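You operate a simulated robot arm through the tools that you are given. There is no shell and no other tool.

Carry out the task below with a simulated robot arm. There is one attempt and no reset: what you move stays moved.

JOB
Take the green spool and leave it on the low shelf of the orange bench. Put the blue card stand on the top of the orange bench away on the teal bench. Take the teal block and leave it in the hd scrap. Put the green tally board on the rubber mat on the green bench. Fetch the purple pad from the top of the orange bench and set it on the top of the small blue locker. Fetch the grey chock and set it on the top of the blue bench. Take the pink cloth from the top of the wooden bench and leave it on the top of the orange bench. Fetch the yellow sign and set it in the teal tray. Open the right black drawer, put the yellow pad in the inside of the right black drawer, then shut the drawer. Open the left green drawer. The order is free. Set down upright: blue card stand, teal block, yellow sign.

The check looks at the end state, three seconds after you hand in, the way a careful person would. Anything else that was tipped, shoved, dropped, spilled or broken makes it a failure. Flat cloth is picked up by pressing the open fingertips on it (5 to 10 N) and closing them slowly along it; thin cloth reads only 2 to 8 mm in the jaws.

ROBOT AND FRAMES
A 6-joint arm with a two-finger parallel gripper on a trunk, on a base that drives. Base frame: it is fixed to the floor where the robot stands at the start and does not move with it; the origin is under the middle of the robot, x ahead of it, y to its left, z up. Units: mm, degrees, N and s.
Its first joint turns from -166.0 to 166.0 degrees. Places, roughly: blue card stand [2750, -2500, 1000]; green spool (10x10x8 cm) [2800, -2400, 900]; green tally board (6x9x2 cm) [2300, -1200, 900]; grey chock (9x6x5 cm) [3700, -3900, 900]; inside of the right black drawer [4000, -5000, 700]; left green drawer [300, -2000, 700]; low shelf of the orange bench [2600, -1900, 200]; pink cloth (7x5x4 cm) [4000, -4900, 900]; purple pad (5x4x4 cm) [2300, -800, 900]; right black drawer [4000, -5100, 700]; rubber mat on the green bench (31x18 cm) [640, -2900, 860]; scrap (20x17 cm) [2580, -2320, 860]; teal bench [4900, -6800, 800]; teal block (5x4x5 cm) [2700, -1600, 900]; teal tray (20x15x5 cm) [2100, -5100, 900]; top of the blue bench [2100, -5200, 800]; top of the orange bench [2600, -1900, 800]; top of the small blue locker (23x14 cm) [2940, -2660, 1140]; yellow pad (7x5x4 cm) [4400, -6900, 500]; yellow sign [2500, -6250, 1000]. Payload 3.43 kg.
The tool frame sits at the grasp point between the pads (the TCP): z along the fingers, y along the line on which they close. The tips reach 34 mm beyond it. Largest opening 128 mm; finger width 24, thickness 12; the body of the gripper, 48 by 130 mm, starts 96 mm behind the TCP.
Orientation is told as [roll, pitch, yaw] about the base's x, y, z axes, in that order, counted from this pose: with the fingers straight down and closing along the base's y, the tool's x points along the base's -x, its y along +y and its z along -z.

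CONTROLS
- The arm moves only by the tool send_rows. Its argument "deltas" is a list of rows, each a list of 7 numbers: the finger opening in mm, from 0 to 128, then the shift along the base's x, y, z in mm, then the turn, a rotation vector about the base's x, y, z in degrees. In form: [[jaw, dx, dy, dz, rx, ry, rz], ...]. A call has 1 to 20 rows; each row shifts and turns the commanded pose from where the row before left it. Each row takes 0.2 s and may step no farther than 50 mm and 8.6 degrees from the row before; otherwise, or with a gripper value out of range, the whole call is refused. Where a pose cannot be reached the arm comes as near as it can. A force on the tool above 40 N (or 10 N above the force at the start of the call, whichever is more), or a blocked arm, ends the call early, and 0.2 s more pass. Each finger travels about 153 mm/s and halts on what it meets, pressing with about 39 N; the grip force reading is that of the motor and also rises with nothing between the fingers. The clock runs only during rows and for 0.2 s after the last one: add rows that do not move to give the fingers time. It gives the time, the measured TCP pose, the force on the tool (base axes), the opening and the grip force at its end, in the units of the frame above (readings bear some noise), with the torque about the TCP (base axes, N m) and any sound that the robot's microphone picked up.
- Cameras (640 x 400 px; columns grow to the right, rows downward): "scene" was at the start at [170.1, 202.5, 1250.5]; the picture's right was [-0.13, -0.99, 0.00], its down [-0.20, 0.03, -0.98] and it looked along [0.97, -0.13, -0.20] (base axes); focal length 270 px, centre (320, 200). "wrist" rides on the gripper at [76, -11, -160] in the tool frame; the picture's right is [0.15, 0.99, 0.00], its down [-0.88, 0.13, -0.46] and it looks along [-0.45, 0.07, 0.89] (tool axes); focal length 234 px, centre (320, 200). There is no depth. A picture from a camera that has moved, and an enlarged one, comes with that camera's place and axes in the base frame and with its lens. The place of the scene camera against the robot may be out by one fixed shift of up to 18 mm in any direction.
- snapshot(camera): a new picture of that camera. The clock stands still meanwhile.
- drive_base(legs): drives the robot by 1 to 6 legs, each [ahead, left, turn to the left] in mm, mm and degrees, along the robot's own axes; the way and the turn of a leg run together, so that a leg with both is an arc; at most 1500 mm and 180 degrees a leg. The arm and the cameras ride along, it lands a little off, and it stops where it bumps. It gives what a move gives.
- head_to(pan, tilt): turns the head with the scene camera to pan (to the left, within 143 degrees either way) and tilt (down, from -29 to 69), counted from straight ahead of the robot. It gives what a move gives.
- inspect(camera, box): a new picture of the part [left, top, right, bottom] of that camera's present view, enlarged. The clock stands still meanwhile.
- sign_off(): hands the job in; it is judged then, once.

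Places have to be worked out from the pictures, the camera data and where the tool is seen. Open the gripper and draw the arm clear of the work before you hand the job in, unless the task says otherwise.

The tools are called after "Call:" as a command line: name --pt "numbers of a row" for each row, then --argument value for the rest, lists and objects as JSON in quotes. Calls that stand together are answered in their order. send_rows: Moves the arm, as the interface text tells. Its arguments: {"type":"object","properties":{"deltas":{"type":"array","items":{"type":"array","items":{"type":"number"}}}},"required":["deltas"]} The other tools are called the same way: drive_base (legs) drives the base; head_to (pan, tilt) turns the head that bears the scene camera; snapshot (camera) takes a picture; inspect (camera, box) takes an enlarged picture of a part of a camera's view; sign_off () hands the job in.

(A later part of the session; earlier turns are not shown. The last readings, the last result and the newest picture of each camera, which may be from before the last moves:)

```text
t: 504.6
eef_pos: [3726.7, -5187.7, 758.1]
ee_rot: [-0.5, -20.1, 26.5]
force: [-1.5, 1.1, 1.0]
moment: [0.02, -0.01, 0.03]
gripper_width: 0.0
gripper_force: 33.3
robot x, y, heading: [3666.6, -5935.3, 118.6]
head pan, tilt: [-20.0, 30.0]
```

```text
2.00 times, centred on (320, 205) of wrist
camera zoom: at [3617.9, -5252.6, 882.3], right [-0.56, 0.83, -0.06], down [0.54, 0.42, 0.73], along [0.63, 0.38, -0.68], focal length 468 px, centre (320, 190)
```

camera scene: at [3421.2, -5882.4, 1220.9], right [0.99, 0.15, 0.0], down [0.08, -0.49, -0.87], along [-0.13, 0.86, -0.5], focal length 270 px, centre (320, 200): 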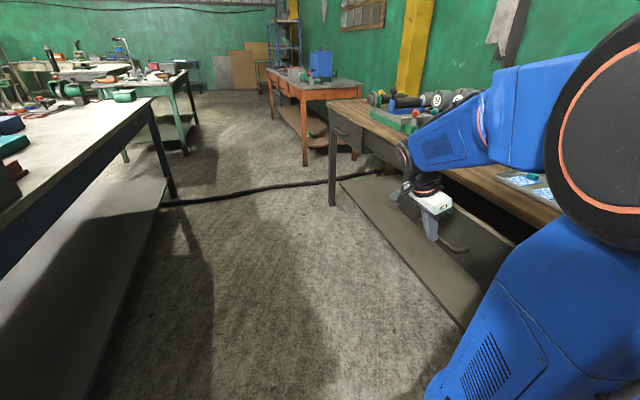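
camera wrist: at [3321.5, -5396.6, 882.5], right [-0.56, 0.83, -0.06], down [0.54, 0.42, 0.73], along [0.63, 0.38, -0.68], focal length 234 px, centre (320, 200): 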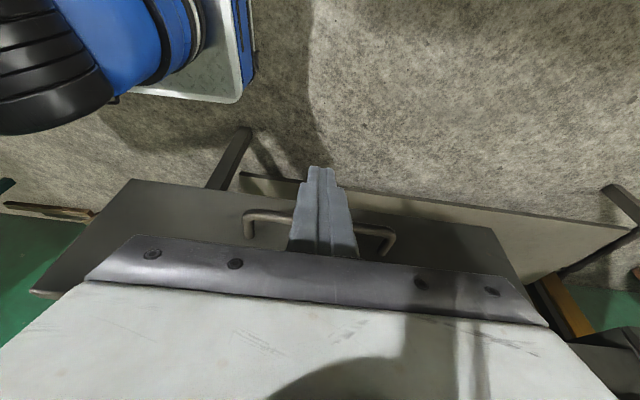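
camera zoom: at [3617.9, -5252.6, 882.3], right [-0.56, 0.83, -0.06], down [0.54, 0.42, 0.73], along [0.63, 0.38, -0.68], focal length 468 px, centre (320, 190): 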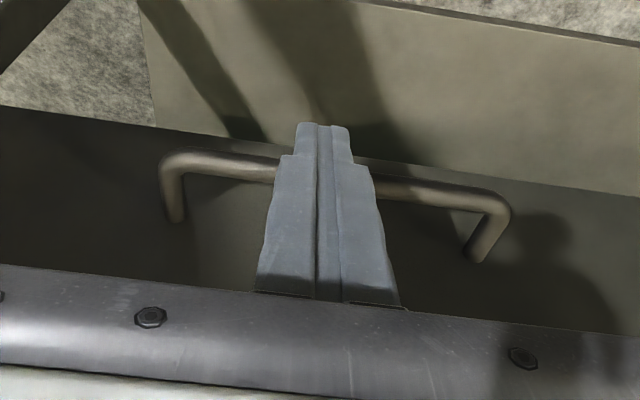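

Nearly closed; small 3 mm steps until it stops.

Call:
send_rows --pt "0 2.7 1.3 0 0 0 0" --pt "0 2.7 1.3 0 0 0 0" --pt "0 2.7 1.3 0 0 0 0" --pt "0 2.7 1.3 0 0 0 0" --pt "0 0 0 0 0 0 0"

Call:
send_rows --pt "0 1.8 0.9 0 0 0 0" --pt "0 1.8 0.9 0 0 0 0" --pt "0 1.8 0.9 0 0 0 0" --pt "0 0 0 0 0 0 0"

```text
t: 505.9
eef_pos: [3735.7, -5184.8, 758.0]
ee_rot: [-0.6, -20.0, 26.5]
force: [-8.6, -4.2, 4.4]
moment: [-0.04, 0.19, -0.01]
gripper_width: 0.0
gripper_force: 33.0
robot x, y, heading: [3665.5, -5927.5, 118.9]
head pan, tilt: [-20.0, 30.0]
stopped in row 5: the force on the tool passed its limit at 41 N (the readings are from after the stop); the commanded pose is now the measured one
```

```text
t: 506.4
eef_pos: [3735.8, -5183.0, 757.0]
ee_rot: [-0.7, -19.7, 26.5]
force: [-9.7, -5.3, 3.7]
moment: [-0.11, 0.18, -0.03]
gripper_width: 0.0
gripper_force: 32.5
robot x, y, heading: [3670.1, -5930.8, 118.8]
head pan, tilt: [-20.0, 30.0]
stopped in row 2: the force on the tool passed its limit at 44 N (the readings are from after the stop); the commanded pose is now the measured one
```

The drawer hit its stop (41 N): it's shut. I back off and rise, then verify.

Call:
send_rows --pt "0 -15 -7 0 0 0 0" --pt "0 -30 -15 0 0 0 0" --pt "0 -36 -18 20 0 0 0" --pt "0 -36 -18 25 0 0 0" --pt "0 -30 -15 35 0 0 0" --pt "0 -15 -7 45 0 0 0" --pt "0 0 0 45 0 0 0" --pt "0 0 0 45 0 0 0" --pt "0 0 0 45 0 0 0" --pt "0 0 0 45 0 0 0" --pt "0 0 0 40 0 0 0" --pt "0 0 0 0 0 0 0"

Call:
snapshot --camera "wrist"

Call:
snapshot --camera "scene"

```text
t: 509.0
eef_pos: [3576.3, -5262.3, 1101.8]
ee_rot: [-0.7, -19.7, 26.5]
force: [-0.3, 0.2, 0.0]
moment: [0.0, 0.01, -0.02]
gripper_width: 0.0
gripper_force: 32.7
robot x, y, heading: [3667.5, -5936.3, 118.8]
head pan, tilt: [-20.0, 30.0]
```

```text
taken
camera wrist: at [3467.8, -5326.5, 1227.4], right [-0.56, 0.82, -0.06], down [0.54, 0.42, 0.72], along [0.62, 0.37, -0.69], focal length 234 px, centre (320, 200)
```

wrist: 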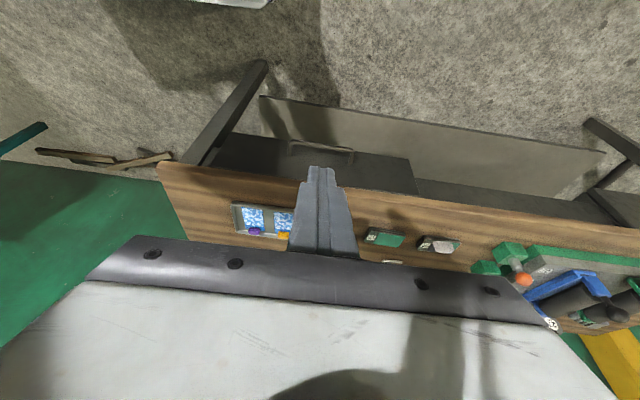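

```text
taken
camera scene: at [3420.1, -5883.3, 1220.9], right [0.99, 0.15, 0.0], down [0.08, -0.49, -0.87], along [-0.13, 0.86, -0.5], focal length 270 px, centre (320, 200)
```

scene: 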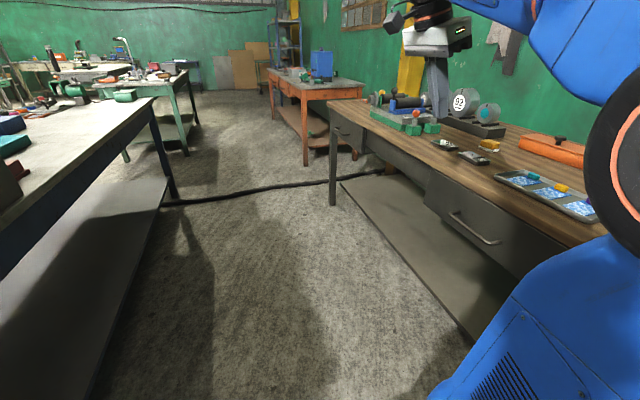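

The drawer is shut flush. Next the grey chock: I drive back along the aisle and turn to face the wooden bench's left part.

Call:
drive_base --legs '[[0, 140, -2.2], [900, 0, 0], [900, 0, 0], [0, 0, -90]]'

Call:
head_to --pan 0 --tilt 25

Call:
snapshot --camera "scene"

Call:
snapshot --camera "wrist"

```text
t: 522.9
eef_pos: [3431.8, -4330.6, 1100.3]
ee_rot: [-0.7, -19.6, -67.5]
force: [0.0, -0.4, 0.9]
moment: [0.02, 0.01, 0.03]
gripper_width: 0.0
gripper_force: 33.0
robot x, y, heading: [2755.7, -4371.3, 24.8]
head pan, tilt: [-20.0, 30.0]
```

```text
t: 523.7
eef_pos: [3432.7, -4329.9, 1103.3]
ee_rot: [-0.7, -19.6, -67.5]
force: [-0.1, -0.4, 0.2]
moment: [0.01, -0.01, -0.01]
gripper_width: 0.2
gripper_force: 32.8
robot x, y, heading: [2756.1, -4374.3, 25.3]
head pan, tilt: [0.0, 25.0]
```

```text
taken
camera scene: at [2819.5, -4106.6, 1228.9], right [0.42, -0.91, 0.0], down [-0.38, -0.18, -0.91], along [0.82, 0.38, -0.42], focal length 270 px, centre (320, 200)
```

scene: 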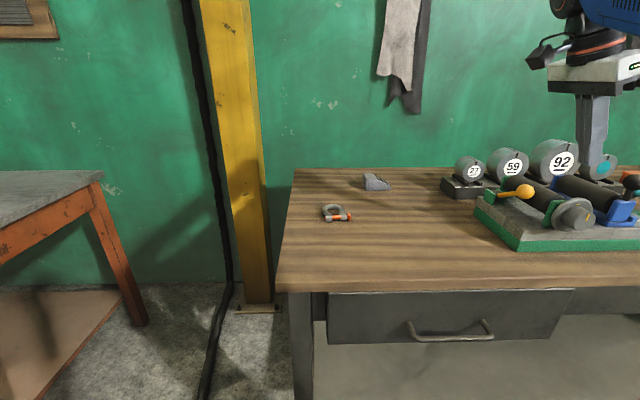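

```text
taken
camera wrist: at [3374.3, -4218.5, 1227.2], right [0.86, 0.5, -0.06], down [0.38, -0.57, 0.72], along [0.33, -0.65, -0.69], focal length 234 px, centre (320, 200)
```

wrist: 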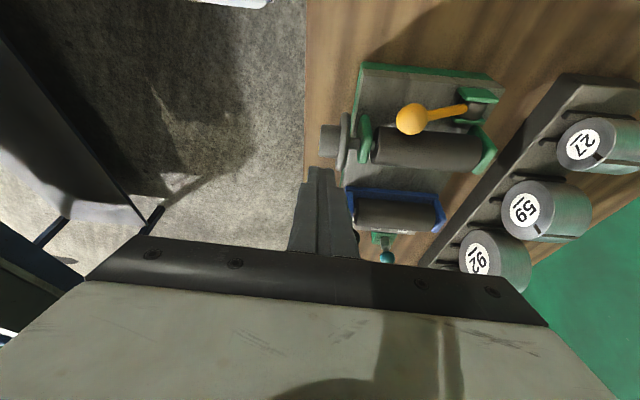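

The chock is at ≈[3698,-3912]. I swing the arm to the front, turning the tool to face the bench.

Call:
send_rows --pt "100 -1.8 23 2 0 0 7.8" --pt "100 -1.8 23 2 0 0 7.8" --pt "100 -1.8 23 2 0 0 7.8" --pt "100 -1.8 23 2 0 0 7.8" --pt "100 -1.8 23 2 0 0 7.8" --pt "100 -1.8 23 2 0 0 7.8" --pt "100 -1.8 23 0 0 0 7.8" --pt "100 -1.8 23 0 0 0 7.8" --pt "100 -1.8 23 0 0 0 7.8" --pt "100 -1.8 23 0 0 0 7.8" --pt "100 -1.8 23 0 0 0 7.8" --pt "100 -1.8 23 0 0 0 7.8" --pt "100 0 0 0 0 0 0"

Call:
send_rows --pt "100 40 20 -10 0 0 0" --pt "100 40 20 -15 0 0 0" --pt "100 40 20 -20 0 0 0" --pt "100 40 20 -20 0 0 0" --pt "100 0 0 0 0 0 0"

Call:
snapshot --camera "wrist"

Call:
snapshot --camera "scene"

```text
t: 526.5
eef_pos: [3409.9, -4053.5, 1113.4]
ee_rot: [-0.6, -19.8, 26.2]
force: [0.9, -1.4, 0.1]
moment: [0.0, -0.03, 0.0]
gripper_width: 100.2
gripper_force: 0.1
robot x, y, heading: [2758.1, -4376.8, 24.8]
head pan, tilt: [0.0, 25.0]
```

```text
t: 527.7
eef_pos: [3570.8, -3974.6, 1045.5]
ee_rot: [-0.7, -19.7, 26.2]
force: [0.4, -0.3, -0.8]
moment: [-0.01, -0.03, -0.01]
gripper_width: 100.0
gripper_force: 0.0
robot x, y, heading: [2758.6, -4371.5, 24.7]
head pan, tilt: [0.0, 25.0]
```

```text
taken
camera wrist: at [3461.6, -4038.9, 1171.4], right [-0.56, 0.83, -0.06], down [0.55, 0.42, 0.72], along [0.63, 0.37, -0.69], focal length 234 px, centre (320, 200)
```

wrist: 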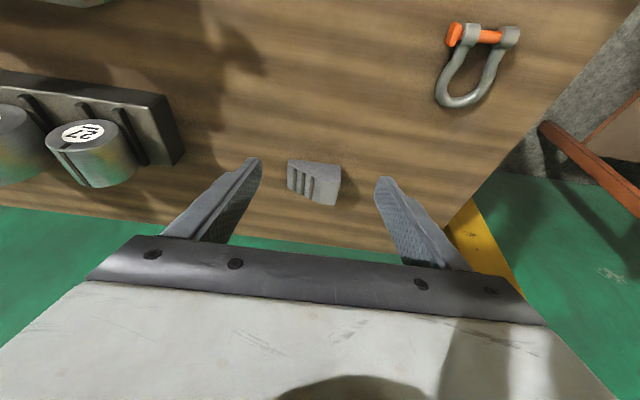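

```text
taken
camera scene: at [2819.4, -4106.6, 1228.9], right [0.42, -0.91, 0.0], down [-0.38, -0.18, -0.91], along [0.82, 0.38, -0.42], focal length 270 px, centre (320, 200)
```

scene: 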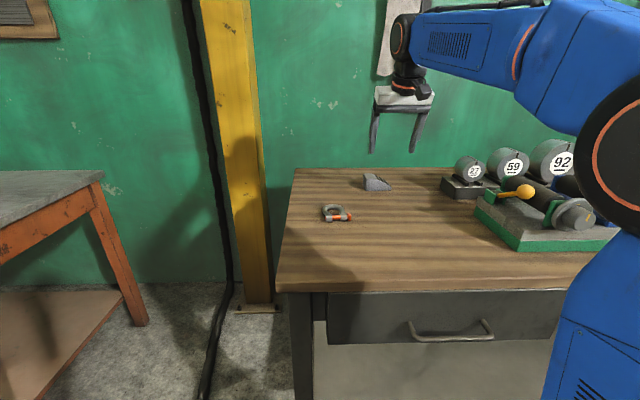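

The chock is nearly under the gripper. I zoom for its shape and orientation.

Call:
inspect --camera "wrist" --box '[260, 140, 370, 225]'

Call:
inspect --camera "scene" --box '[340, 160, 410, 205]'

```text
4.71 times, centred on (315, 182) of wrist
camera zoom: at [3461.6, -4038.9, 1171.4], right [-0.56, 0.83, -0.06], down [0.55, 0.42, 0.72], along [0.63, 0.37, -0.69], focal length 1102 px, centre (344, 282)
```

zoom: 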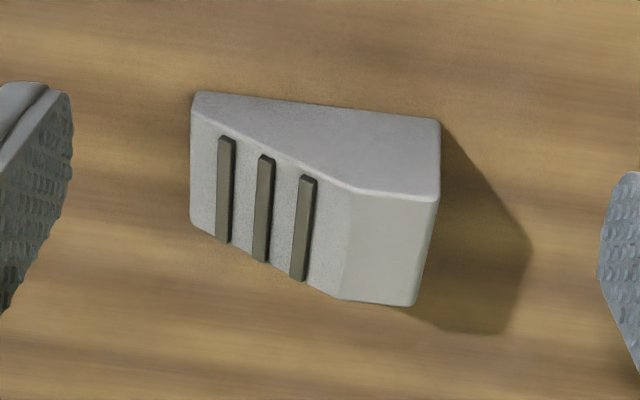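

```text
8.89 times, centred on (375, 182) of scene
camera zoom: at [2819.4, -4106.6, 1228.9], right [0.42, -0.91, 0.0], down [-0.38, -0.18, -0.91], along [0.82, 0.38, -0.42], focal length 2404 px, centre (-169, 356)
```

zoom: 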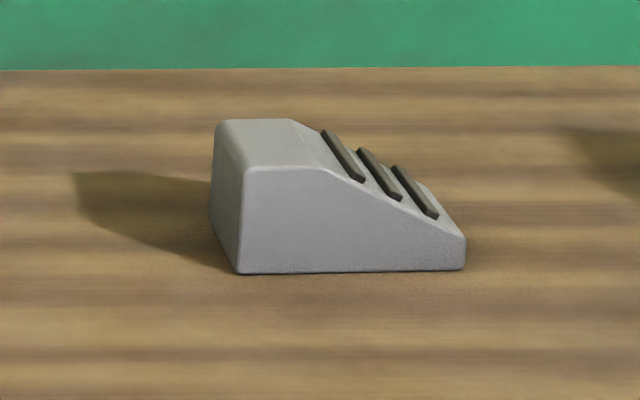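

The chock's parallel side faces are ~52 mm apart along the bench normal. I untilt, yaw −87° so the jaws close across them, and hover above ≈[3700,-3906].

Call:
send_rows --pt "90 10 5 -2 -2.9 5.89 0" --pt "90 10 5 -2 -2.9 5.89 0" --pt "90 10 5 -2 -2.9 5.89 0" --pt "90 9 4.9 -3 0 0 -7.89" --pt "90 9 4.9 -3 0 0 -7.89" --pt "90 9 4.9 -3 0 0 -7.89" --pt "90 9 4.9 -3 0 0 -7.89" --pt "90 9 4.9 -3 0 0 -7.89" --pt "90 9 4.9 -3 0 0 -7.89" --pt "90 9 4.9 -3 0 0 -7.89" --pt "90 9 4.9 -3 0 0 -7.89" --pt "90 9 4.9 -3 0 0 -7.89" --pt "90 9 4.9 -3 0 0 -7.89" --pt "90 9.7 4.6 0 0 0 -7.89" --pt "90 0 0 0 0 0 0"

Call:
snapshot --camera "wrist"

Call:
inspect --camera "wrist" --box '[220, 70, 420, 230]'

```text
t: 530.9
eef_pos: [3700.6, -3906.1, 1014.3]
ee_rot: [-0.7, 0.0, -60.9]
force: [0.2, 0.3, -0.2]
moment: [0.02, 0.0, -0.02]
gripper_width: 90.1
gripper_force: 0.0
robot x, y, heading: [2756.8, -4374.2, 24.7]
head pan, tilt: [0.0, 25.0]
```

```text
taken
camera wrist: at [3654.3, -3845.0, 1173.5], right [0.79, 0.61, -0.01], down [0.55, -0.7, 0.45], along [0.27, -0.37, -0.89], focal length 234 px, centre (320, 200)
```

wrist: 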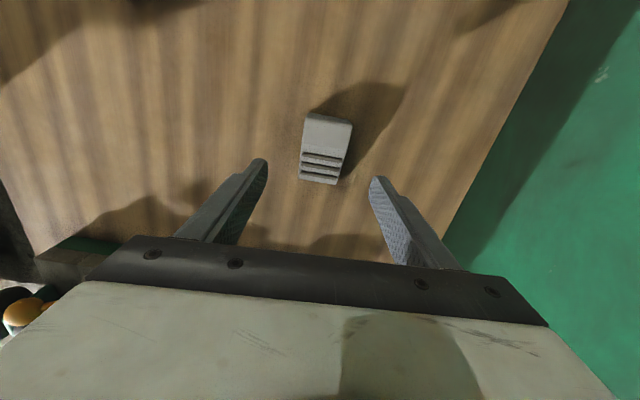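

```text
2.50 times, centred on (320, 150) of wrist
camera zoom: at [3654.3, -3845.0, 1173.5], right [0.79, 0.61, -0.01], down [0.55, -0.7, 0.45], along [0.27, -0.37, -0.89], focal length 585 px, centre (320, 325)
```

zoom: 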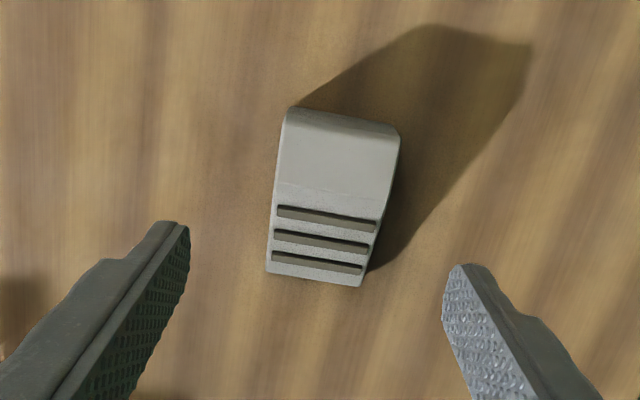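

Aligned. I shift slightly and descend to z≈891, then close.

Call:
send_rows --pt "90 -3 7 -30 0 0 0" --pt "90 0 0 -35 0 0 0" --pt "90 0 0 -35 0 0 0" --pt "90 0 0 -18 0 0 0" --pt "90 0 0 -5 0 0 0" --pt "90 0 0 0 0 0 0" --pt "75 0 0 0 0 0 0" --pt "62 0 0 0 0 0 0" --pt "50 0 0 0 0 0 0" --pt "30 0 0 0 0 0 0" --pt "30 0 0 0 0 0 0"

Call:
inspect --camera "wrist" --box '[220, 90, 420, 250]'

```text
t: 533.3
eef_pos: [3697.3, -3899.0, 890.2]
ee_rot: [-0.6, 0.0, -60.8]
force: [-0.4, 0.4, 1.3]
moment: [0.06, -0.09, 0.01]
gripper_width: 55.6
gripper_force: 38.8
robot x, y, heading: [2758.7, -4371.7, 24.8]
head pan, tilt: [0.0, 25.0]
```

```text
2.50 times, centred on (320, 170) of wrist
camera zoom: at [3650.4, -3838.0, 1051.1], right [0.79, 0.61, -0.01], down [0.55, -0.7, 0.45], along [0.27, -0.37, -0.89], focal length 585 px, centre (320, 275)
```

zoom: 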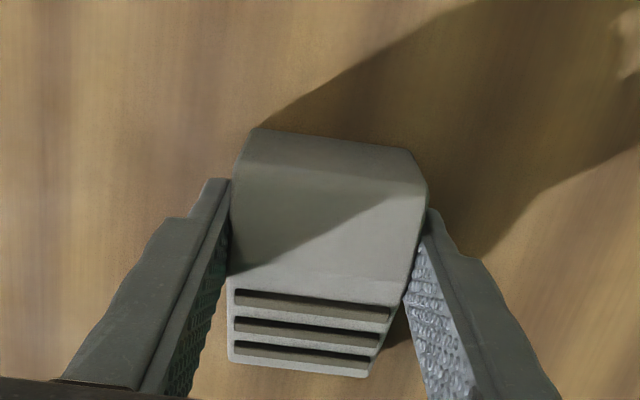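

Gripped at 55.6 mm. Slow lift, then up.

Call:
send_rows --pt "30 0 0 4 0 0 0" --pt "30 0 0 8 0 0 0" --pt "30 0 0 15 0 0 0" --pt "30 0 0 25 0 0 0" --pt "30 0 0 35 0 0 0" --pt "30 0 0 0 0 0 0"

Call:
snapshot --camera "wrist"

```text
t: 534.7
eef_pos: [3697.1, -3901.3, 976.1]
ee_rot: [-0.7, 0.1, -60.7]
force: [-0.4, -0.5, -1.4]
moment: [0.02, 0.03, 0.02]
gripper_width: 55.2
gripper_force: 39.0
robot x, y, heading: [2756.8, -4371.0, 24.9]
head pan, tilt: [0.0, 25.0]
```

```text
taken
camera wrist: at [3650.5, -3839.0, 1136.5], right [0.79, 0.61, -0.01], down [0.55, -0.7, 0.45], along [0.27, -0.37, -0.89], focal length 234 px, centre (320, 200)
```

wrist: 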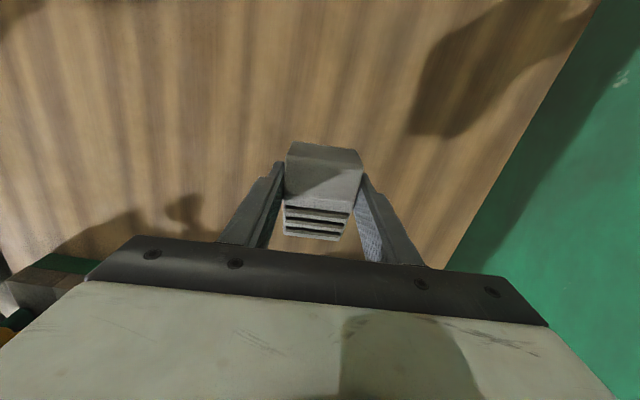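

Held. I raise and retract, then turn around to look for a free spot on the blue bench.

Call:
send_rows --pt "30 0 0 40 0 0 0" --pt "30 0 0 40 0 0 0" --pt "30 -31 -17.6 6 0 0 0" --pt "30 -31 -17.6 6 0 0 0" --pt "30 -31 -17.6 6 0 0 0" --pt "30 -31 -17.6 6 0 0 0" --pt "30 -31 -17.6 6 0 0 0" --pt "30 -31 -17.6 6 0 0 0" --pt "30 -31 -17.6 6 0 0 0" --pt "30 -31 -17.6 6 0 0 0" --pt "30 -31 -17.6 0 0 0 0" --pt "30 -31 -17.6 0 0 0 0" --pt "30 0 0 0 0 0 0"

Call:
drive_base --legs '[[-45, 0, 1.5], [0, 0, 90], [0, 0, 90]]'

Call:
head_to --pan 0 --tilt 25

Call:
snapshot --camera "scene"

Call:
head_to --pan 45 --tilt 20

Call:
snapshot --camera "scene"

```text
t: 537.5
eef_pos: [3377.0, -4083.1, 1092.5]
ee_rot: [-0.8, 0.0, -60.7]
force: [0.1, 0.4, -1.7]
moment: [0.02, -0.02, 0.03]
gripper_width: 55.2
gripper_force: 39.1
out of reach, approached as far as the arm can: row 2
robot x, y, heading: [2757.2, -4373.0, 25.0]
head pan, tilt: [0.0, 25.0]
```

```text
t: 546.1
eef_pos: [2116.2, -4722.4, 1092.4]
ee_rot: [-0.7, -0.1, 123.0]
force: [0.1, -0.3, -2.6]
moment: [0.03, -0.01, 0.0]
gripper_width: 55.0
gripper_force: 39.3
robot x, y, heading: [2717.0, -4390.8, -151.6]
head pan, tilt: [0.0, 25.0]
```

```text
t: 546.7
eef_pos: [2115.9, -4721.8, 1091.6]
ee_rot: [-0.8, 0.1, 123.0]
force: [0.7, -0.4, -1.4]
moment: [-0.02, -0.05, 0.04]
gripper_width: 55.2
gripper_force: 39.3
robot x, y, heading: [2714.9, -4391.5, -151.6]
head pan, tilt: [0.0, 25.0]
```

```text
taken
camera scene: at [2667.6, -4673.3, 1228.9], right [-0.48, 0.88, 0.0], down [0.37, 0.2, -0.91], along [-0.8, -0.43, -0.42], focal length 270 px, centre (320, 200)
```

scene: 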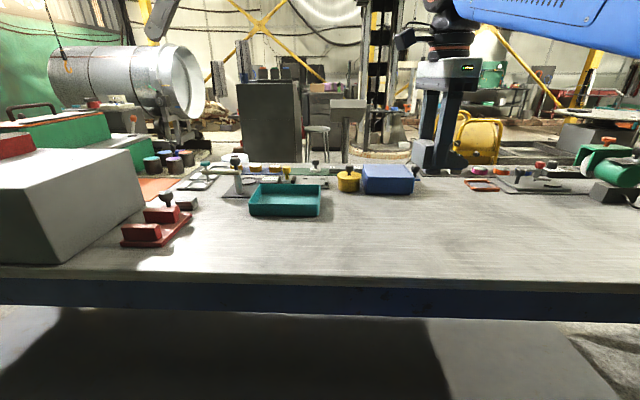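

```text
t: 547.8
eef_pos: [2116.3, -4722.1, 1091.9]
ee_rot: [-0.6, 0.0, 123.0]
force: [-1.0, 1.2, -1.4]
moment: [0.02, -0.02, 0.01]
gripper_width: 55.5
gripper_force: 39.0
robot x, y, heading: [2718.6, -4390.1, -151.7]
head pan, tilt: [45.0, 20.0]
```

```text
taken
camera scene: at [2722.0, -4718.7, 1237.0], right [-0.96, 0.29, 0.0], down [0.1, 0.33, -0.94], along [-0.27, -0.9, -0.34], focal length 270 px, centre (320, 200)
```

scene: 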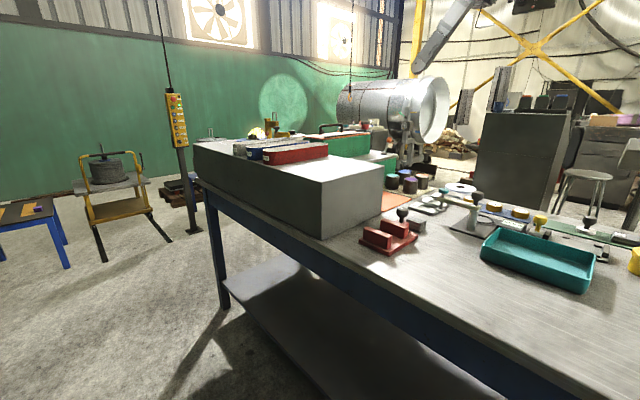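

There is a wide free area right below the gripper. I move ~100 mm further in and check with the wrist view.

Call:
send_rows --pt "30 -31 -15.5 0 0 0 0" --pt "30 -31 -15.5 0 0 0 0" --pt "30 -31 -15.5 0 0 0 0" --pt "30 0 0 -40 0 0 0" --pt "30 0 0 -40 0 0 0" --pt "30 0 0 -40 0 0 0" --pt "30 0 0 0 0 0 0"

Call:
snapshot --camera "wrist"

Call:
head_to --pan 0 --tilt 25

Call:
snapshot --camera "scene"

```text
t: 549.4
eef_pos: [2022.8, -4769.7, 971.9]
ee_rot: [-0.7, 0.1, 123.1]
force: [0.1, 1.1, -1.2]
moment: [-0.03, -0.03, 0.0]
gripper_width: 55.0
gripper_force: 39.4
robot x, y, heading: [2717.1, -4392.4, -151.7]
head pan, tilt: [45.0, 20.0]
```

```text
taken
camera wrist: at [2070.3, -4828.6, 1131.1], right [-0.75, -0.66, -0.01], down [-0.59, 0.66, 0.45], along [-0.29, 0.35, -0.89], focal length 234 px, centre (320, 200)
```

wrist: 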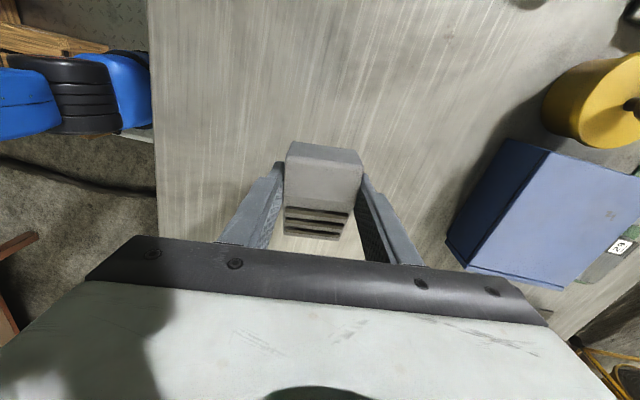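

```text
t: 550.5
eef_pos: [2022.5, -4768.6, 972.0]
ee_rot: [-0.6, -0.1, 123.0]
force: [0.7, 0.0, -1.7]
moment: [-0.03, -0.02, 0.0]
gripper_width: 55.2
gripper_force: 39.1
robot x, y, heading: [2717.0, -4395.9, -151.5]
head pan, tilt: [0.0, 25.0]
```

```text
taken
camera scene: at [2667.7, -4673.4, 1228.9], right [-0.48, 0.88, 0.0], down [0.37, 0.2, -0.91], along [-0.8, -0.43, -0.42], focal length 270 px, centre (320, 200)
```

scene: 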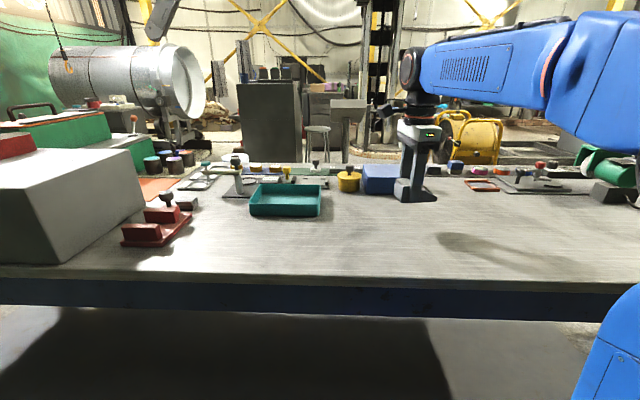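

Clear underneath. I lower to the surface, slowing near z 895.

Call:
send_rows --pt "30 0 0 -35 0 0 0" --pt "30 0 0 -25 0 0 0" --pt "30 0 0 -8 0 0 0" --pt "30 0 0 -4 0 0 0" --pt "30 0 0 0 0 0 0"

Call:
send_rows --pt "30 0 0 -3 0 0 0" --pt "30 0 0 -2 0 0 0" --pt "30 0 0 0 0 0 0"

Call:
send_rows --pt "30 0 0 -2 0 0 0" --pt "30 0 0 0 0 0 0"

```text
t: 551.7
eef_pos: [2022.6, -4768.3, 899.3]
ee_rot: [-0.6, 0.0, 123.0]
force: [-0.4, -0.2, -2.1]
moment: [0.03, 0.0, -0.01]
gripper_width: 55.2
gripper_force: 39.1
robot x, y, heading: [2715.9, -4390.4, -151.9]
head pan, tilt: [0.0, 25.0]
```

```text
t: 552.5
eef_pos: [2021.7, -4769.5, 894.0]
ee_rot: [-0.6, 0.1, 123.1]
force: [0.3, 0.3, -1.8]
moment: [-0.05, -0.04, 0.01]
gripper_width: 55.4
gripper_force: 38.9
robot x, y, heading: [2717.0, -4394.7, -151.7]
head pan, tilt: [0.0, 25.0]
```

```text
t: 553.1
eef_pos: [2024.3, -4768.7, 892.7]
ee_rot: [-0.7, 0.0, 123.0]
force: [-0.2, 0.0, -1.3]
moment: [-0.02, -0.01, 0.03]
gripper_width: 55.1
gripper_force: 39.0
robot x, y, heading: [2718.0, -4389.3, -151.6]
head pan, tilt: [0.0, 25.0]
```

Call:
send_rows --pt "30 0 0 -2 0 0 0" --pt "30 0 0 0 0 0 0"

Call:
send_rows --pt "30 0 0 -1.5 0 0 0" --pt "30 0 0 0 0 0 0"

Call:
inspect --camera "scene" --box '[370, 130, 460, 220]'

```text
t: 553.7
eef_pos: [2023.3, -4769.2, 890.8]
ee_rot: [-0.8, 0.1, 123.1]
force: [0.6, -0.1, 1.2]
moment: [0.08, 0.1, -0.02]
gripper_width: 55.3
gripper_force: 38.9
robot x, y, heading: [2720.0, -4392.4, -151.6]
head pan, tilt: [0.0, 25.0]
```

```text
t: 554.3
eef_pos: [2024.1, -4768.9, 891.2]
ee_rot: [-0.6, 0.0, 123.0]
force: [-0.2, -0.9, 16.0]
moment: [0.11, 0.61, 0.03]
gripper_width: 55.3
gripper_force: 39.3
robot x, y, heading: [2722.1, -4392.0, -151.5]
head pan, tilt: [0.0, 25.0]
```

```text
4.44 times, centred on (415, 175) of scene
camera zoom: at [2668.1, -4673.1, 1229.0], right [-0.48, 0.88, 0.0], down [0.37, 0.2, -0.91], along [-0.8, -0.43, -0.42], focal length 1202 px, centre (-102, 311)
```

zoom: 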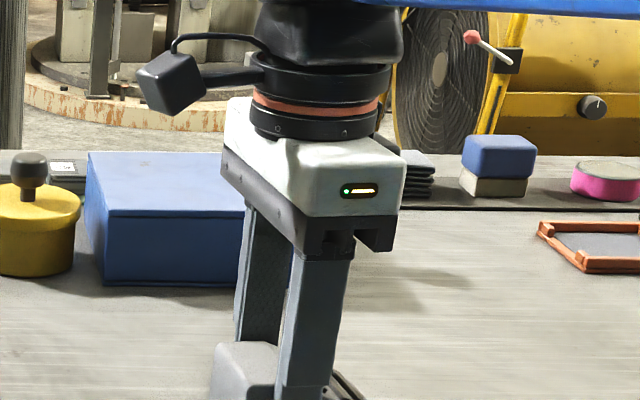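

Contact (16 N). I ease up, open, and rise.

Call:
send_rows --pt "30 0 0 1 0 0 0" --pt "64 0 0 0 0 0 0" --pt "78 0 0 0 0 0 0" --pt "78 0 0 10 0 0 0" --pt "78 0 0 30 0 0 0" --pt "78 0 0 40 0 0 0" --pt "78 0 0 40 0 0 0" --pt "78 0 0 40 0 0 0" --pt "78 0 0 40 0 0 0" --pt "78 0 0 0 0 0 0"

Call:
snapshot --camera "scene"

Call:
snapshot --camera "wrist"

```text
t: 556.5
eef_pos: [2025.5, -4768.3, 1090.7]
ee_rot: [-0.7, 0.1, 123.0]
force: [0.3, -0.3, -0.1]
moment: [0.04, 0.0, -0.02]
gripper_width: 78.2
gripper_force: 0.0
robot x, y, heading: [2715.9, -4391.7, -151.6]
head pan, tilt: [0.0, 25.0]
```

```text
taken
camera scene: at [2667.7, -4673.3, 1228.9], right [-0.48, 0.88, 0.0], down [0.37, 0.2, -0.91], along [-0.8, -0.43, -0.42], focal length 270 px, centre (320, 200)
```

scene: 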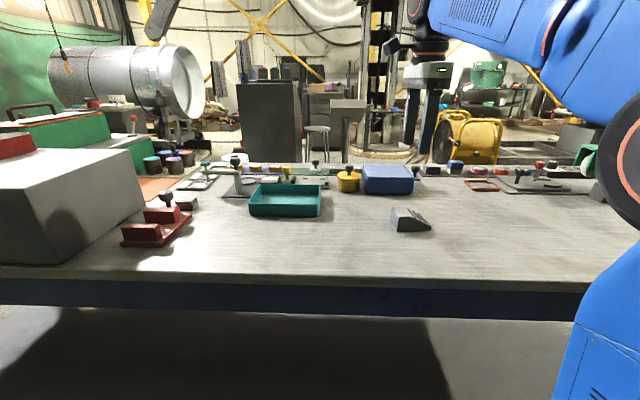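

```text
taken
camera wrist: at [2072.6, -4827.3, 1250.5], right [-0.75, -0.66, -0.01], down [-0.59, 0.66, 0.45], along [-0.29, 0.35, -0.89], focal length 234 px, centre (320, 200)
```

wrist: 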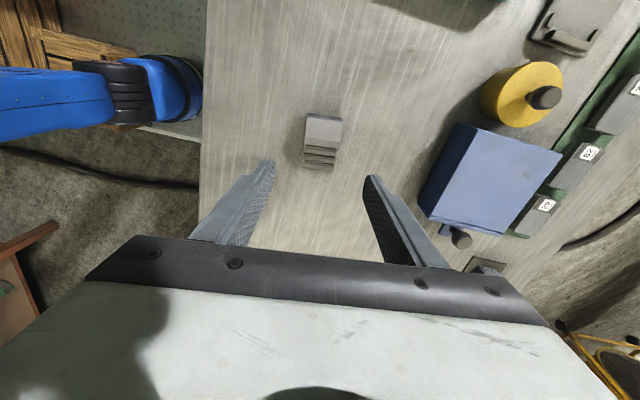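

The chock is on the blue bench. Now the yellow sign: I raise/retract the arm and slide along to the far end of the blue bench to find it.

Call:
send_rows --pt "78 30 16 20 0 0 0" --pt "78 30 16 20 0 0 0" --pt "78 30 16 20 0 0 0" --pt "78 30 16 20 0 0 0" --pt "78 30 16 20 0 0 0" --pt "78 0 0 0 0 0 0"

Call:
drive_base --legs '[[0, 1450, -1.8]]'

Call:
head_to --pan 0 --tilt 20

Call:
snapshot --camera "scene"

Call:
head_to --pan 45 --tilt 20

Call:
snapshot --camera "scene"

```text
t: 557.9
eef_pos: [2171.8, -4691.4, 1165.5]
ee_rot: [-0.3, -0.1, 122.9]
force: [-0.5, 0.0, 0.2]
moment: [0.01, -0.01, -0.01]
gripper_width: 78.2
gripper_force: 0.1
out of reach, approached as far as the arm can: row 4, 5
robot x, y, heading: [2718.4, -4395.4, -151.6]
head pan, tilt: [0.0, 25.0]
```

```text
t: 565.2
eef_pos: [2811.3, -5959.4, 1165.9]
ee_rot: [-0.2, 0.0, 119.8]
force: [0.1, 0.1, -0.4]
moment: [0.02, 0.0, 0.06]
gripper_width: 78.4
gripper_force: 0.1
robot x, y, heading: [3374.6, -5689.1, -154.9]
head pan, tilt: [0.0, 25.0]
```

```text
t: 565.8
eef_pos: [2811.0, -5958.6, 1165.7]
ee_rot: [-0.2, 0.0, 119.9]
force: [-0.2, 0.2, -0.2]
moment: [-0.03, 0.0, 0.02]
gripper_width: 77.8
gripper_force: 0.1
robot x, y, heading: [3369.5, -5688.1, -154.8]
head pan, tilt: [0.0, 20.0]
```

```text
taken
camera scene: at [3307.4, -5966.8, 1236.9], right [-0.43, 0.9, 0.0], down [0.31, 0.15, -0.94], along [-0.85, -0.4, -0.34], focal length 270 px, centre (320, 200)
```

scene: 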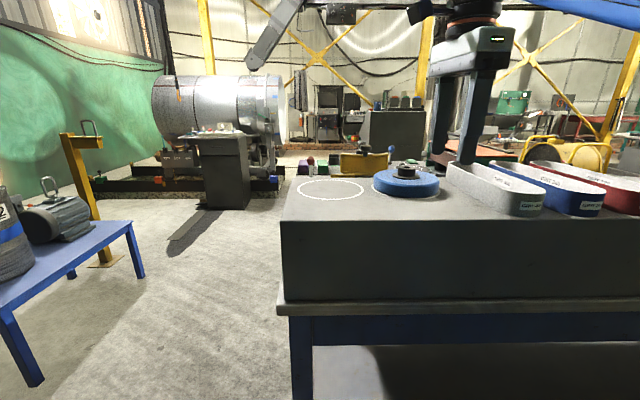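

```text
t: 566.9
eef_pos: [2811.8, -5958.3, 1166.0]
ee_rot: [-0.3, 0.1, 119.8]
force: [-0.6, 0.2, 0.5]
moment: [0.03, 0.02, -0.02]
gripper_width: 78.0
gripper_force: 0.0
robot x, y, heading: [3374.2, -5691.7, -154.4]
head pan, tilt: [45.0, 20.0]
```

```text
taken
camera scene: at [3360.1, -6014.7, 1237.0], right [-0.94, 0.34, 0.0], down [0.12, 0.32, -0.94], along [-0.32, -0.88, -0.34], focal length 270 px, centre (320, 200)
```

scene: 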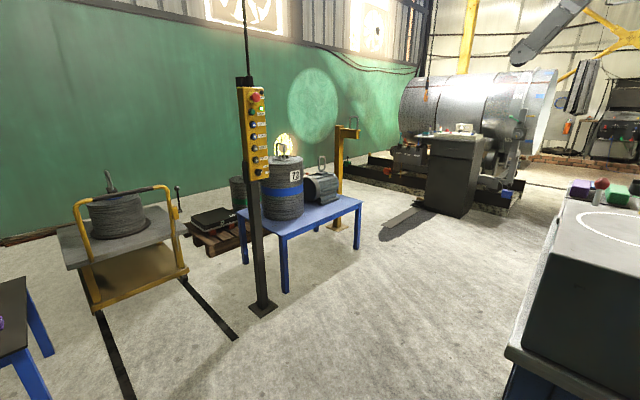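

A yellow item stands behind the grey box, near the predicted place. I zoom in.

Call:
head_to --pan 0 --tilt 20

Call:
inspect --camera "scene" --box '[270, 130, 450, 230]'

Call:
snapshot --camera "wrist"

```text
t: 568.1
eef_pos: [2812.2, -5956.9, 1165.4]
ee_rot: [-0.3, 0.0, 119.8]
force: [0.2, -0.4, 0.0]
moment: [0.01, 0.01, -0.02]
gripper_width: 77.8
gripper_force: 0.1
robot x, y, heading: [3375.6, -5688.3, -154.5]
head pan, tilt: [0.0, 20.0]
```

```text
3.56 times, centred on (360, 180) of scene
camera zoom: at [3307.4, -5966.9, 1237.0], right [-0.43, 0.9, 0.0], down [0.31, 0.15, -0.94], along [-0.85, -0.4, -0.34], focal length 962 px, centre (178, 271)
```

zoom: 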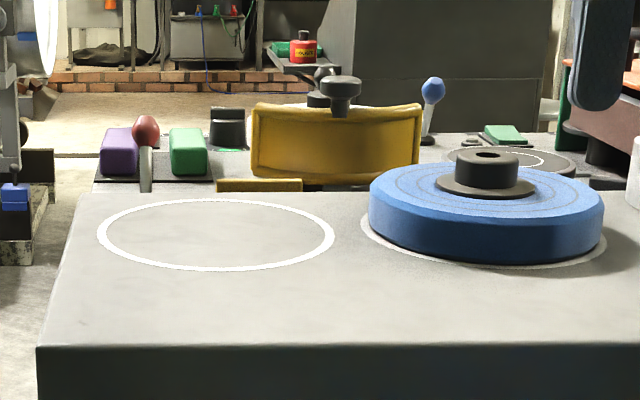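

```text
taken
camera wrist: at [2857.1, -6019.1, 1325.5], right [-0.79, -0.62, 0.0], down [-0.55, 0.7, 0.45], along [-0.28, 0.36, -0.89], focal length 234 px, centre (320, 200)
```

wrist: 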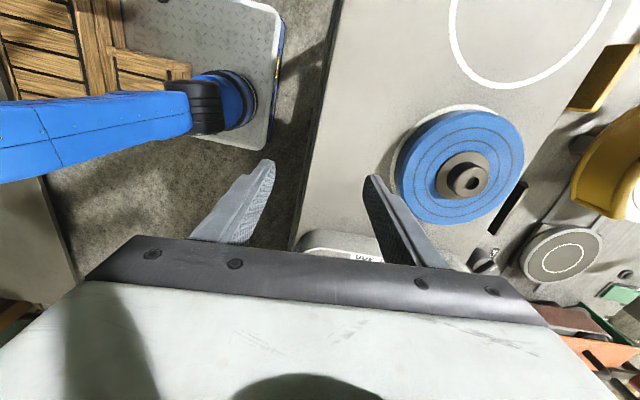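

To see and reach it, I'll approach from the bench's far end: turn to face along the bench, back past its end, and shift over.

Call:
drive_base --legs '[[0, 0, -89], [-780, 0, 0], [0, 700, 0]]'

Call:
head_to --pan 0 --tilt 25

Call:
snapshot --camera "scene"

Call:
inspect --camera "scene" --box '[220, 130, 440, 270]'

```text
t: 579.5
eef_pos: [2826.5, -6156.3, 1165.8]
ee_rot: [-0.3, 0.0, 30.6]
force: [-0.1, 0.1, -0.7]
moment: [0.02, 0.01, -0.03]
gripper_width: 77.8
gripper_force: 0.1
robot x, y, heading: [3101.5, -6718.1, 116.1]
head pan, tilt: [0.0, 20.0]
```

```text
t: 580.2
eef_pos: [2827.0, -6156.3, 1165.7]
ee_rot: [-0.3, 0.0, 30.6]
force: [-0.5, 0.5, 0.2]
moment: [0.03, 0.0, 0.01]
gripper_width: 77.7
gripper_force: 0.1
robot x, y, heading: [3098.7, -6713.0, 115.9]
head pan, tilt: [0.0, 25.0]
```

```text
taken
camera scene: at [2826.7, -6660.2, 1228.9], right [0.9, 0.44, 0.0], down [0.18, -0.38, -0.91], along [-0.4, 0.81, -0.42], focal length 270 px, centre (320, 200)
```

scene: 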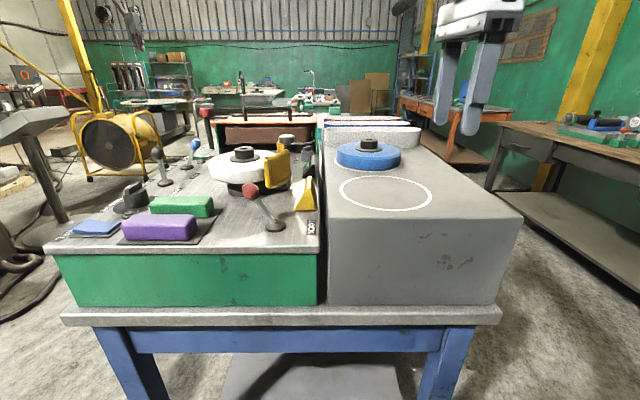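

```text
2.86 times, centred on (330, 200) of scene
camera zoom: at [2826.7, -6660.2, 1228.9], right [0.9, 0.44, 0.0], down [0.18, -0.38, -0.91], along [-0.4, 0.81, -0.42], focal length 773 px, centre (291, 200)
```

zoom: 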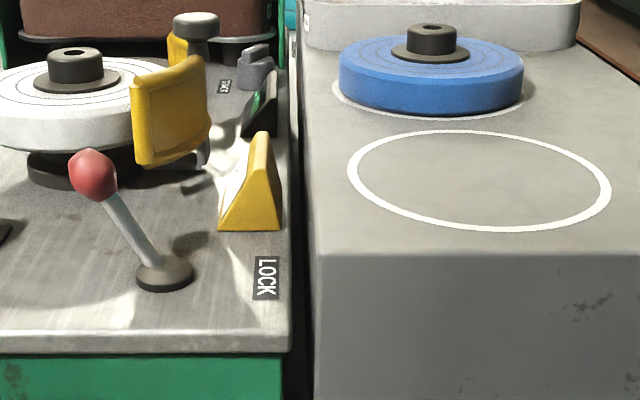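

The yellow sign is the small tent-shaped piece beside the grinder guard, at ≈[2580,-6230]. I shift left 250 mm to bring the gripper over it.

Call:
drive_base --legs '[[0, 250, 0]]'

Call:
snapshot --camera "wrist"

Call:
snapshot --camera "scene"

Call:
inspect --camera "wrist" --box '[220, 60, 440, 220]'

```text
t: 582.0
eef_pos: [2598.2, -6268.3, 1165.7]
ee_rot: [-0.3, 0.0, 30.8]
force: [1.0, 0.9, 0.0]
moment: [0.02, 0.0, -0.02]
gripper_width: 78.1
gripper_force: 0.0
robot x, y, heading: [2879.3, -6822.8, 116.3]
head pan, tilt: [0.0, 25.0]
```

```text
taken
camera wrist: at [2536.9, -6315.9, 1325.5], right [-0.63, 0.78, 0.0], down [0.69, 0.56, 0.45], along [0.36, 0.28, -0.89], focal length 234 px, centre (320, 200)
```

wrist: 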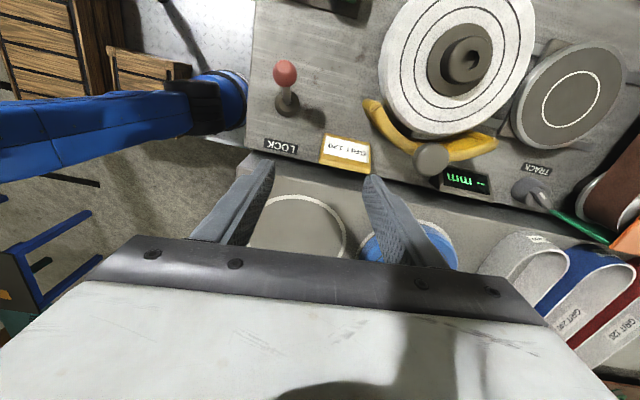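

```text
taken
camera scene: at [2600.9, -6771.9, 1228.9], right [0.9, 0.44, 0.0], down [0.19, -0.38, -0.91], along [-0.4, 0.81, -0.42], focal length 270 px, centre (320, 200)
```

scene: 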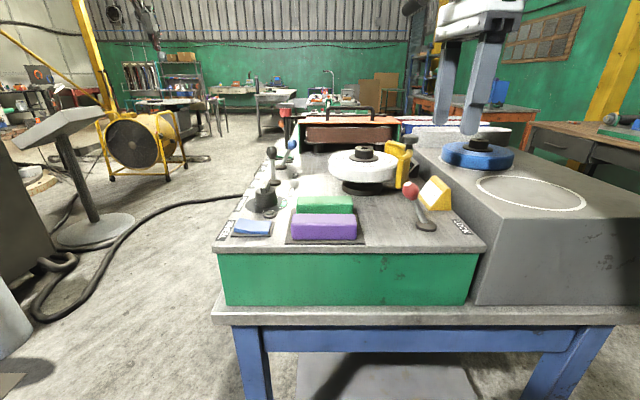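

```text
2.50 times, centred on (330, 140) of wrist
camera zoom: at [2536.9, -6315.9, 1325.5], right [-0.63, 0.78, 0.0], down [0.69, 0.56, 0.45], along [0.36, 0.28, -0.89], focal length 585 px, centre (295, 350)
```

zoom: 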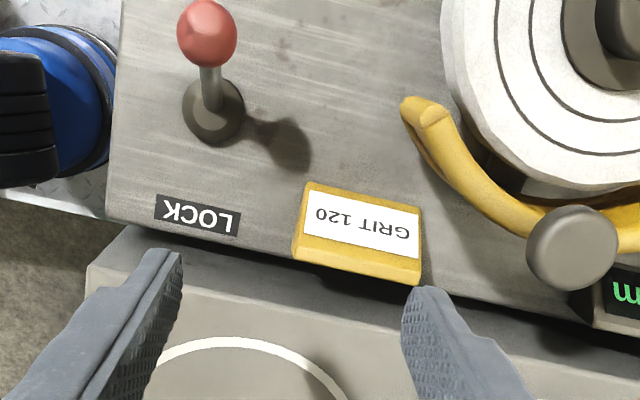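

The sign is a wedge "GRIT 120" with parallel triangular ends (along the bench). I zoom the scene view to measure it better.

Call:
inspect --camera "scene" --box '[380, 130, 480, 240]'

Call:
inspect --camera "wrist" --box '[290, 110, 390, 190]'

```text
3.64 times, centred on (430, 185) of scene
camera zoom: at [2600.9, -6771.9, 1228.9], right [0.9, 0.44, 0.0], down [0.19, -0.38, -0.91], along [-0.4, 0.81, -0.42], focal length 983 px, centre (-80, 254)
```

zoom: 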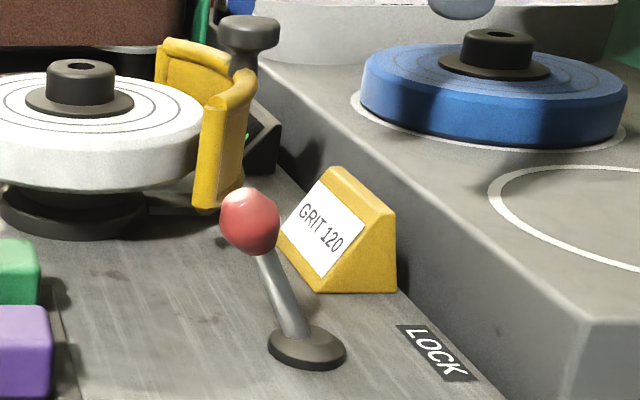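

```text
5.00 times, centred on (340, 150) of wrist
camera zoom: at [2536.9, -6315.9, 1325.5], right [-0.63, 0.78, 0.0], down [0.69, 0.56, 0.45], along [0.36, 0.28, -0.89], focal length 1171 px, centre (220, 450)
```

zoom: 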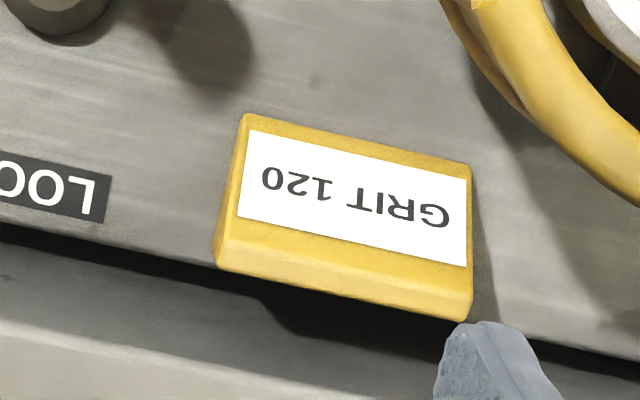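

Sign centre ≈[2587,-6233], ~67 mm long, top of the machine at z≈988. I align the jaws with its length (opening 86 mm, clear of the knob) and lower to z≈1090 to check.

Call:
send_rows --pt "86 -4 18 0 0 0 -1.7" --pt "86 -3.7 19 0 0 0 -1.7" --pt "86 0 0 -30 0 0 0" --pt "86 0 0 -30 0 0 0" --pt "86 0 0 -15 0 0 0" --pt "86 0 0 0 0 0 0"

Call:
snapshot --camera "wrist"

Call:
inspect --camera "wrist" --box '[220, 80, 420, 240]'

Call:
inspect --camera "scene" --box '[370, 60, 490, 220]'

```text
t: 583.4
eef_pos: [2590.6, -6231.5, 1090.4]
ee_rot: [-0.2, 0.1, 27.3]
force: [-0.3, 0.3, 0.3]
moment: [-0.02, 0.02, 0.0]
gripper_width: 85.9
gripper_force: 0.1
robot x, y, heading: [2876.4, -6822.1, 116.2]
head pan, tilt: [0.0, 25.0]
```

```text
taken
camera wrist: at [2526.8, -6275.6, 1249.7], right [-0.58, 0.81, -0.01], down [0.72, 0.52, 0.45], along [0.37, 0.26, -0.89], focal length 234 px, centre (320, 200)
```

wrist: 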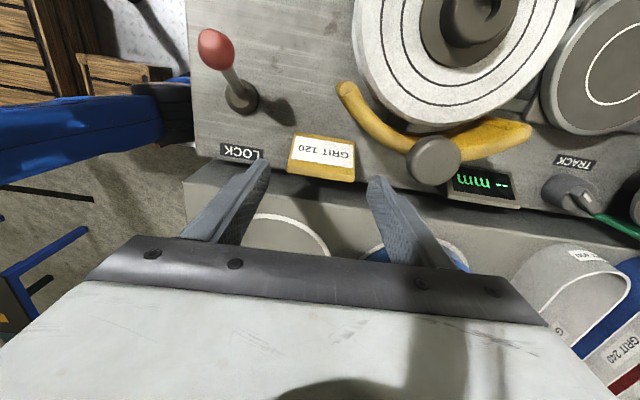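

```text
2.50 times, centred on (320, 160) of wrist
camera zoom: at [2526.8, -6275.6, 1249.7], right [-0.58, 0.81, -0.01], down [0.72, 0.52, 0.45], along [0.37, 0.26, -0.89], focal length 585 px, centre (320, 300)
```

zoom: 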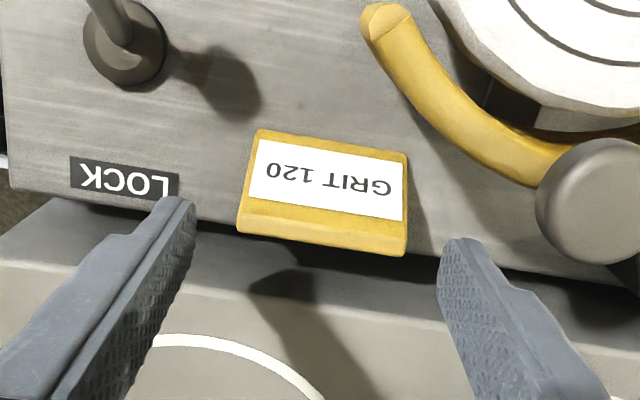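

```text
2.50 times, centred on (430, 140) of scene
camera zoom: at [2600.9, -6771.9, 1228.9], right [0.9, 0.44, 0.0], down [0.19, -0.38, -0.91], along [-0.4, 0.81, -0.42], focal length 676 px, centre (45, 350)
```

zoom: 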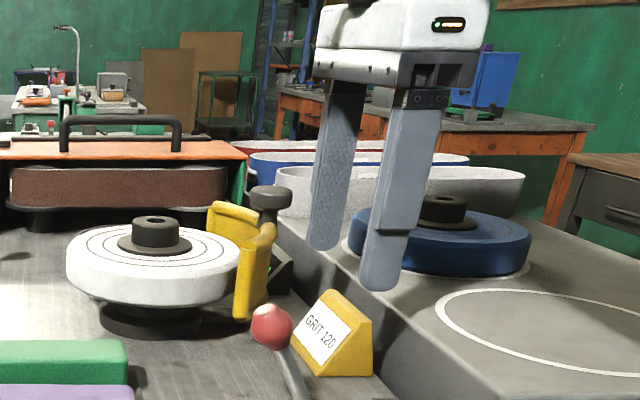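

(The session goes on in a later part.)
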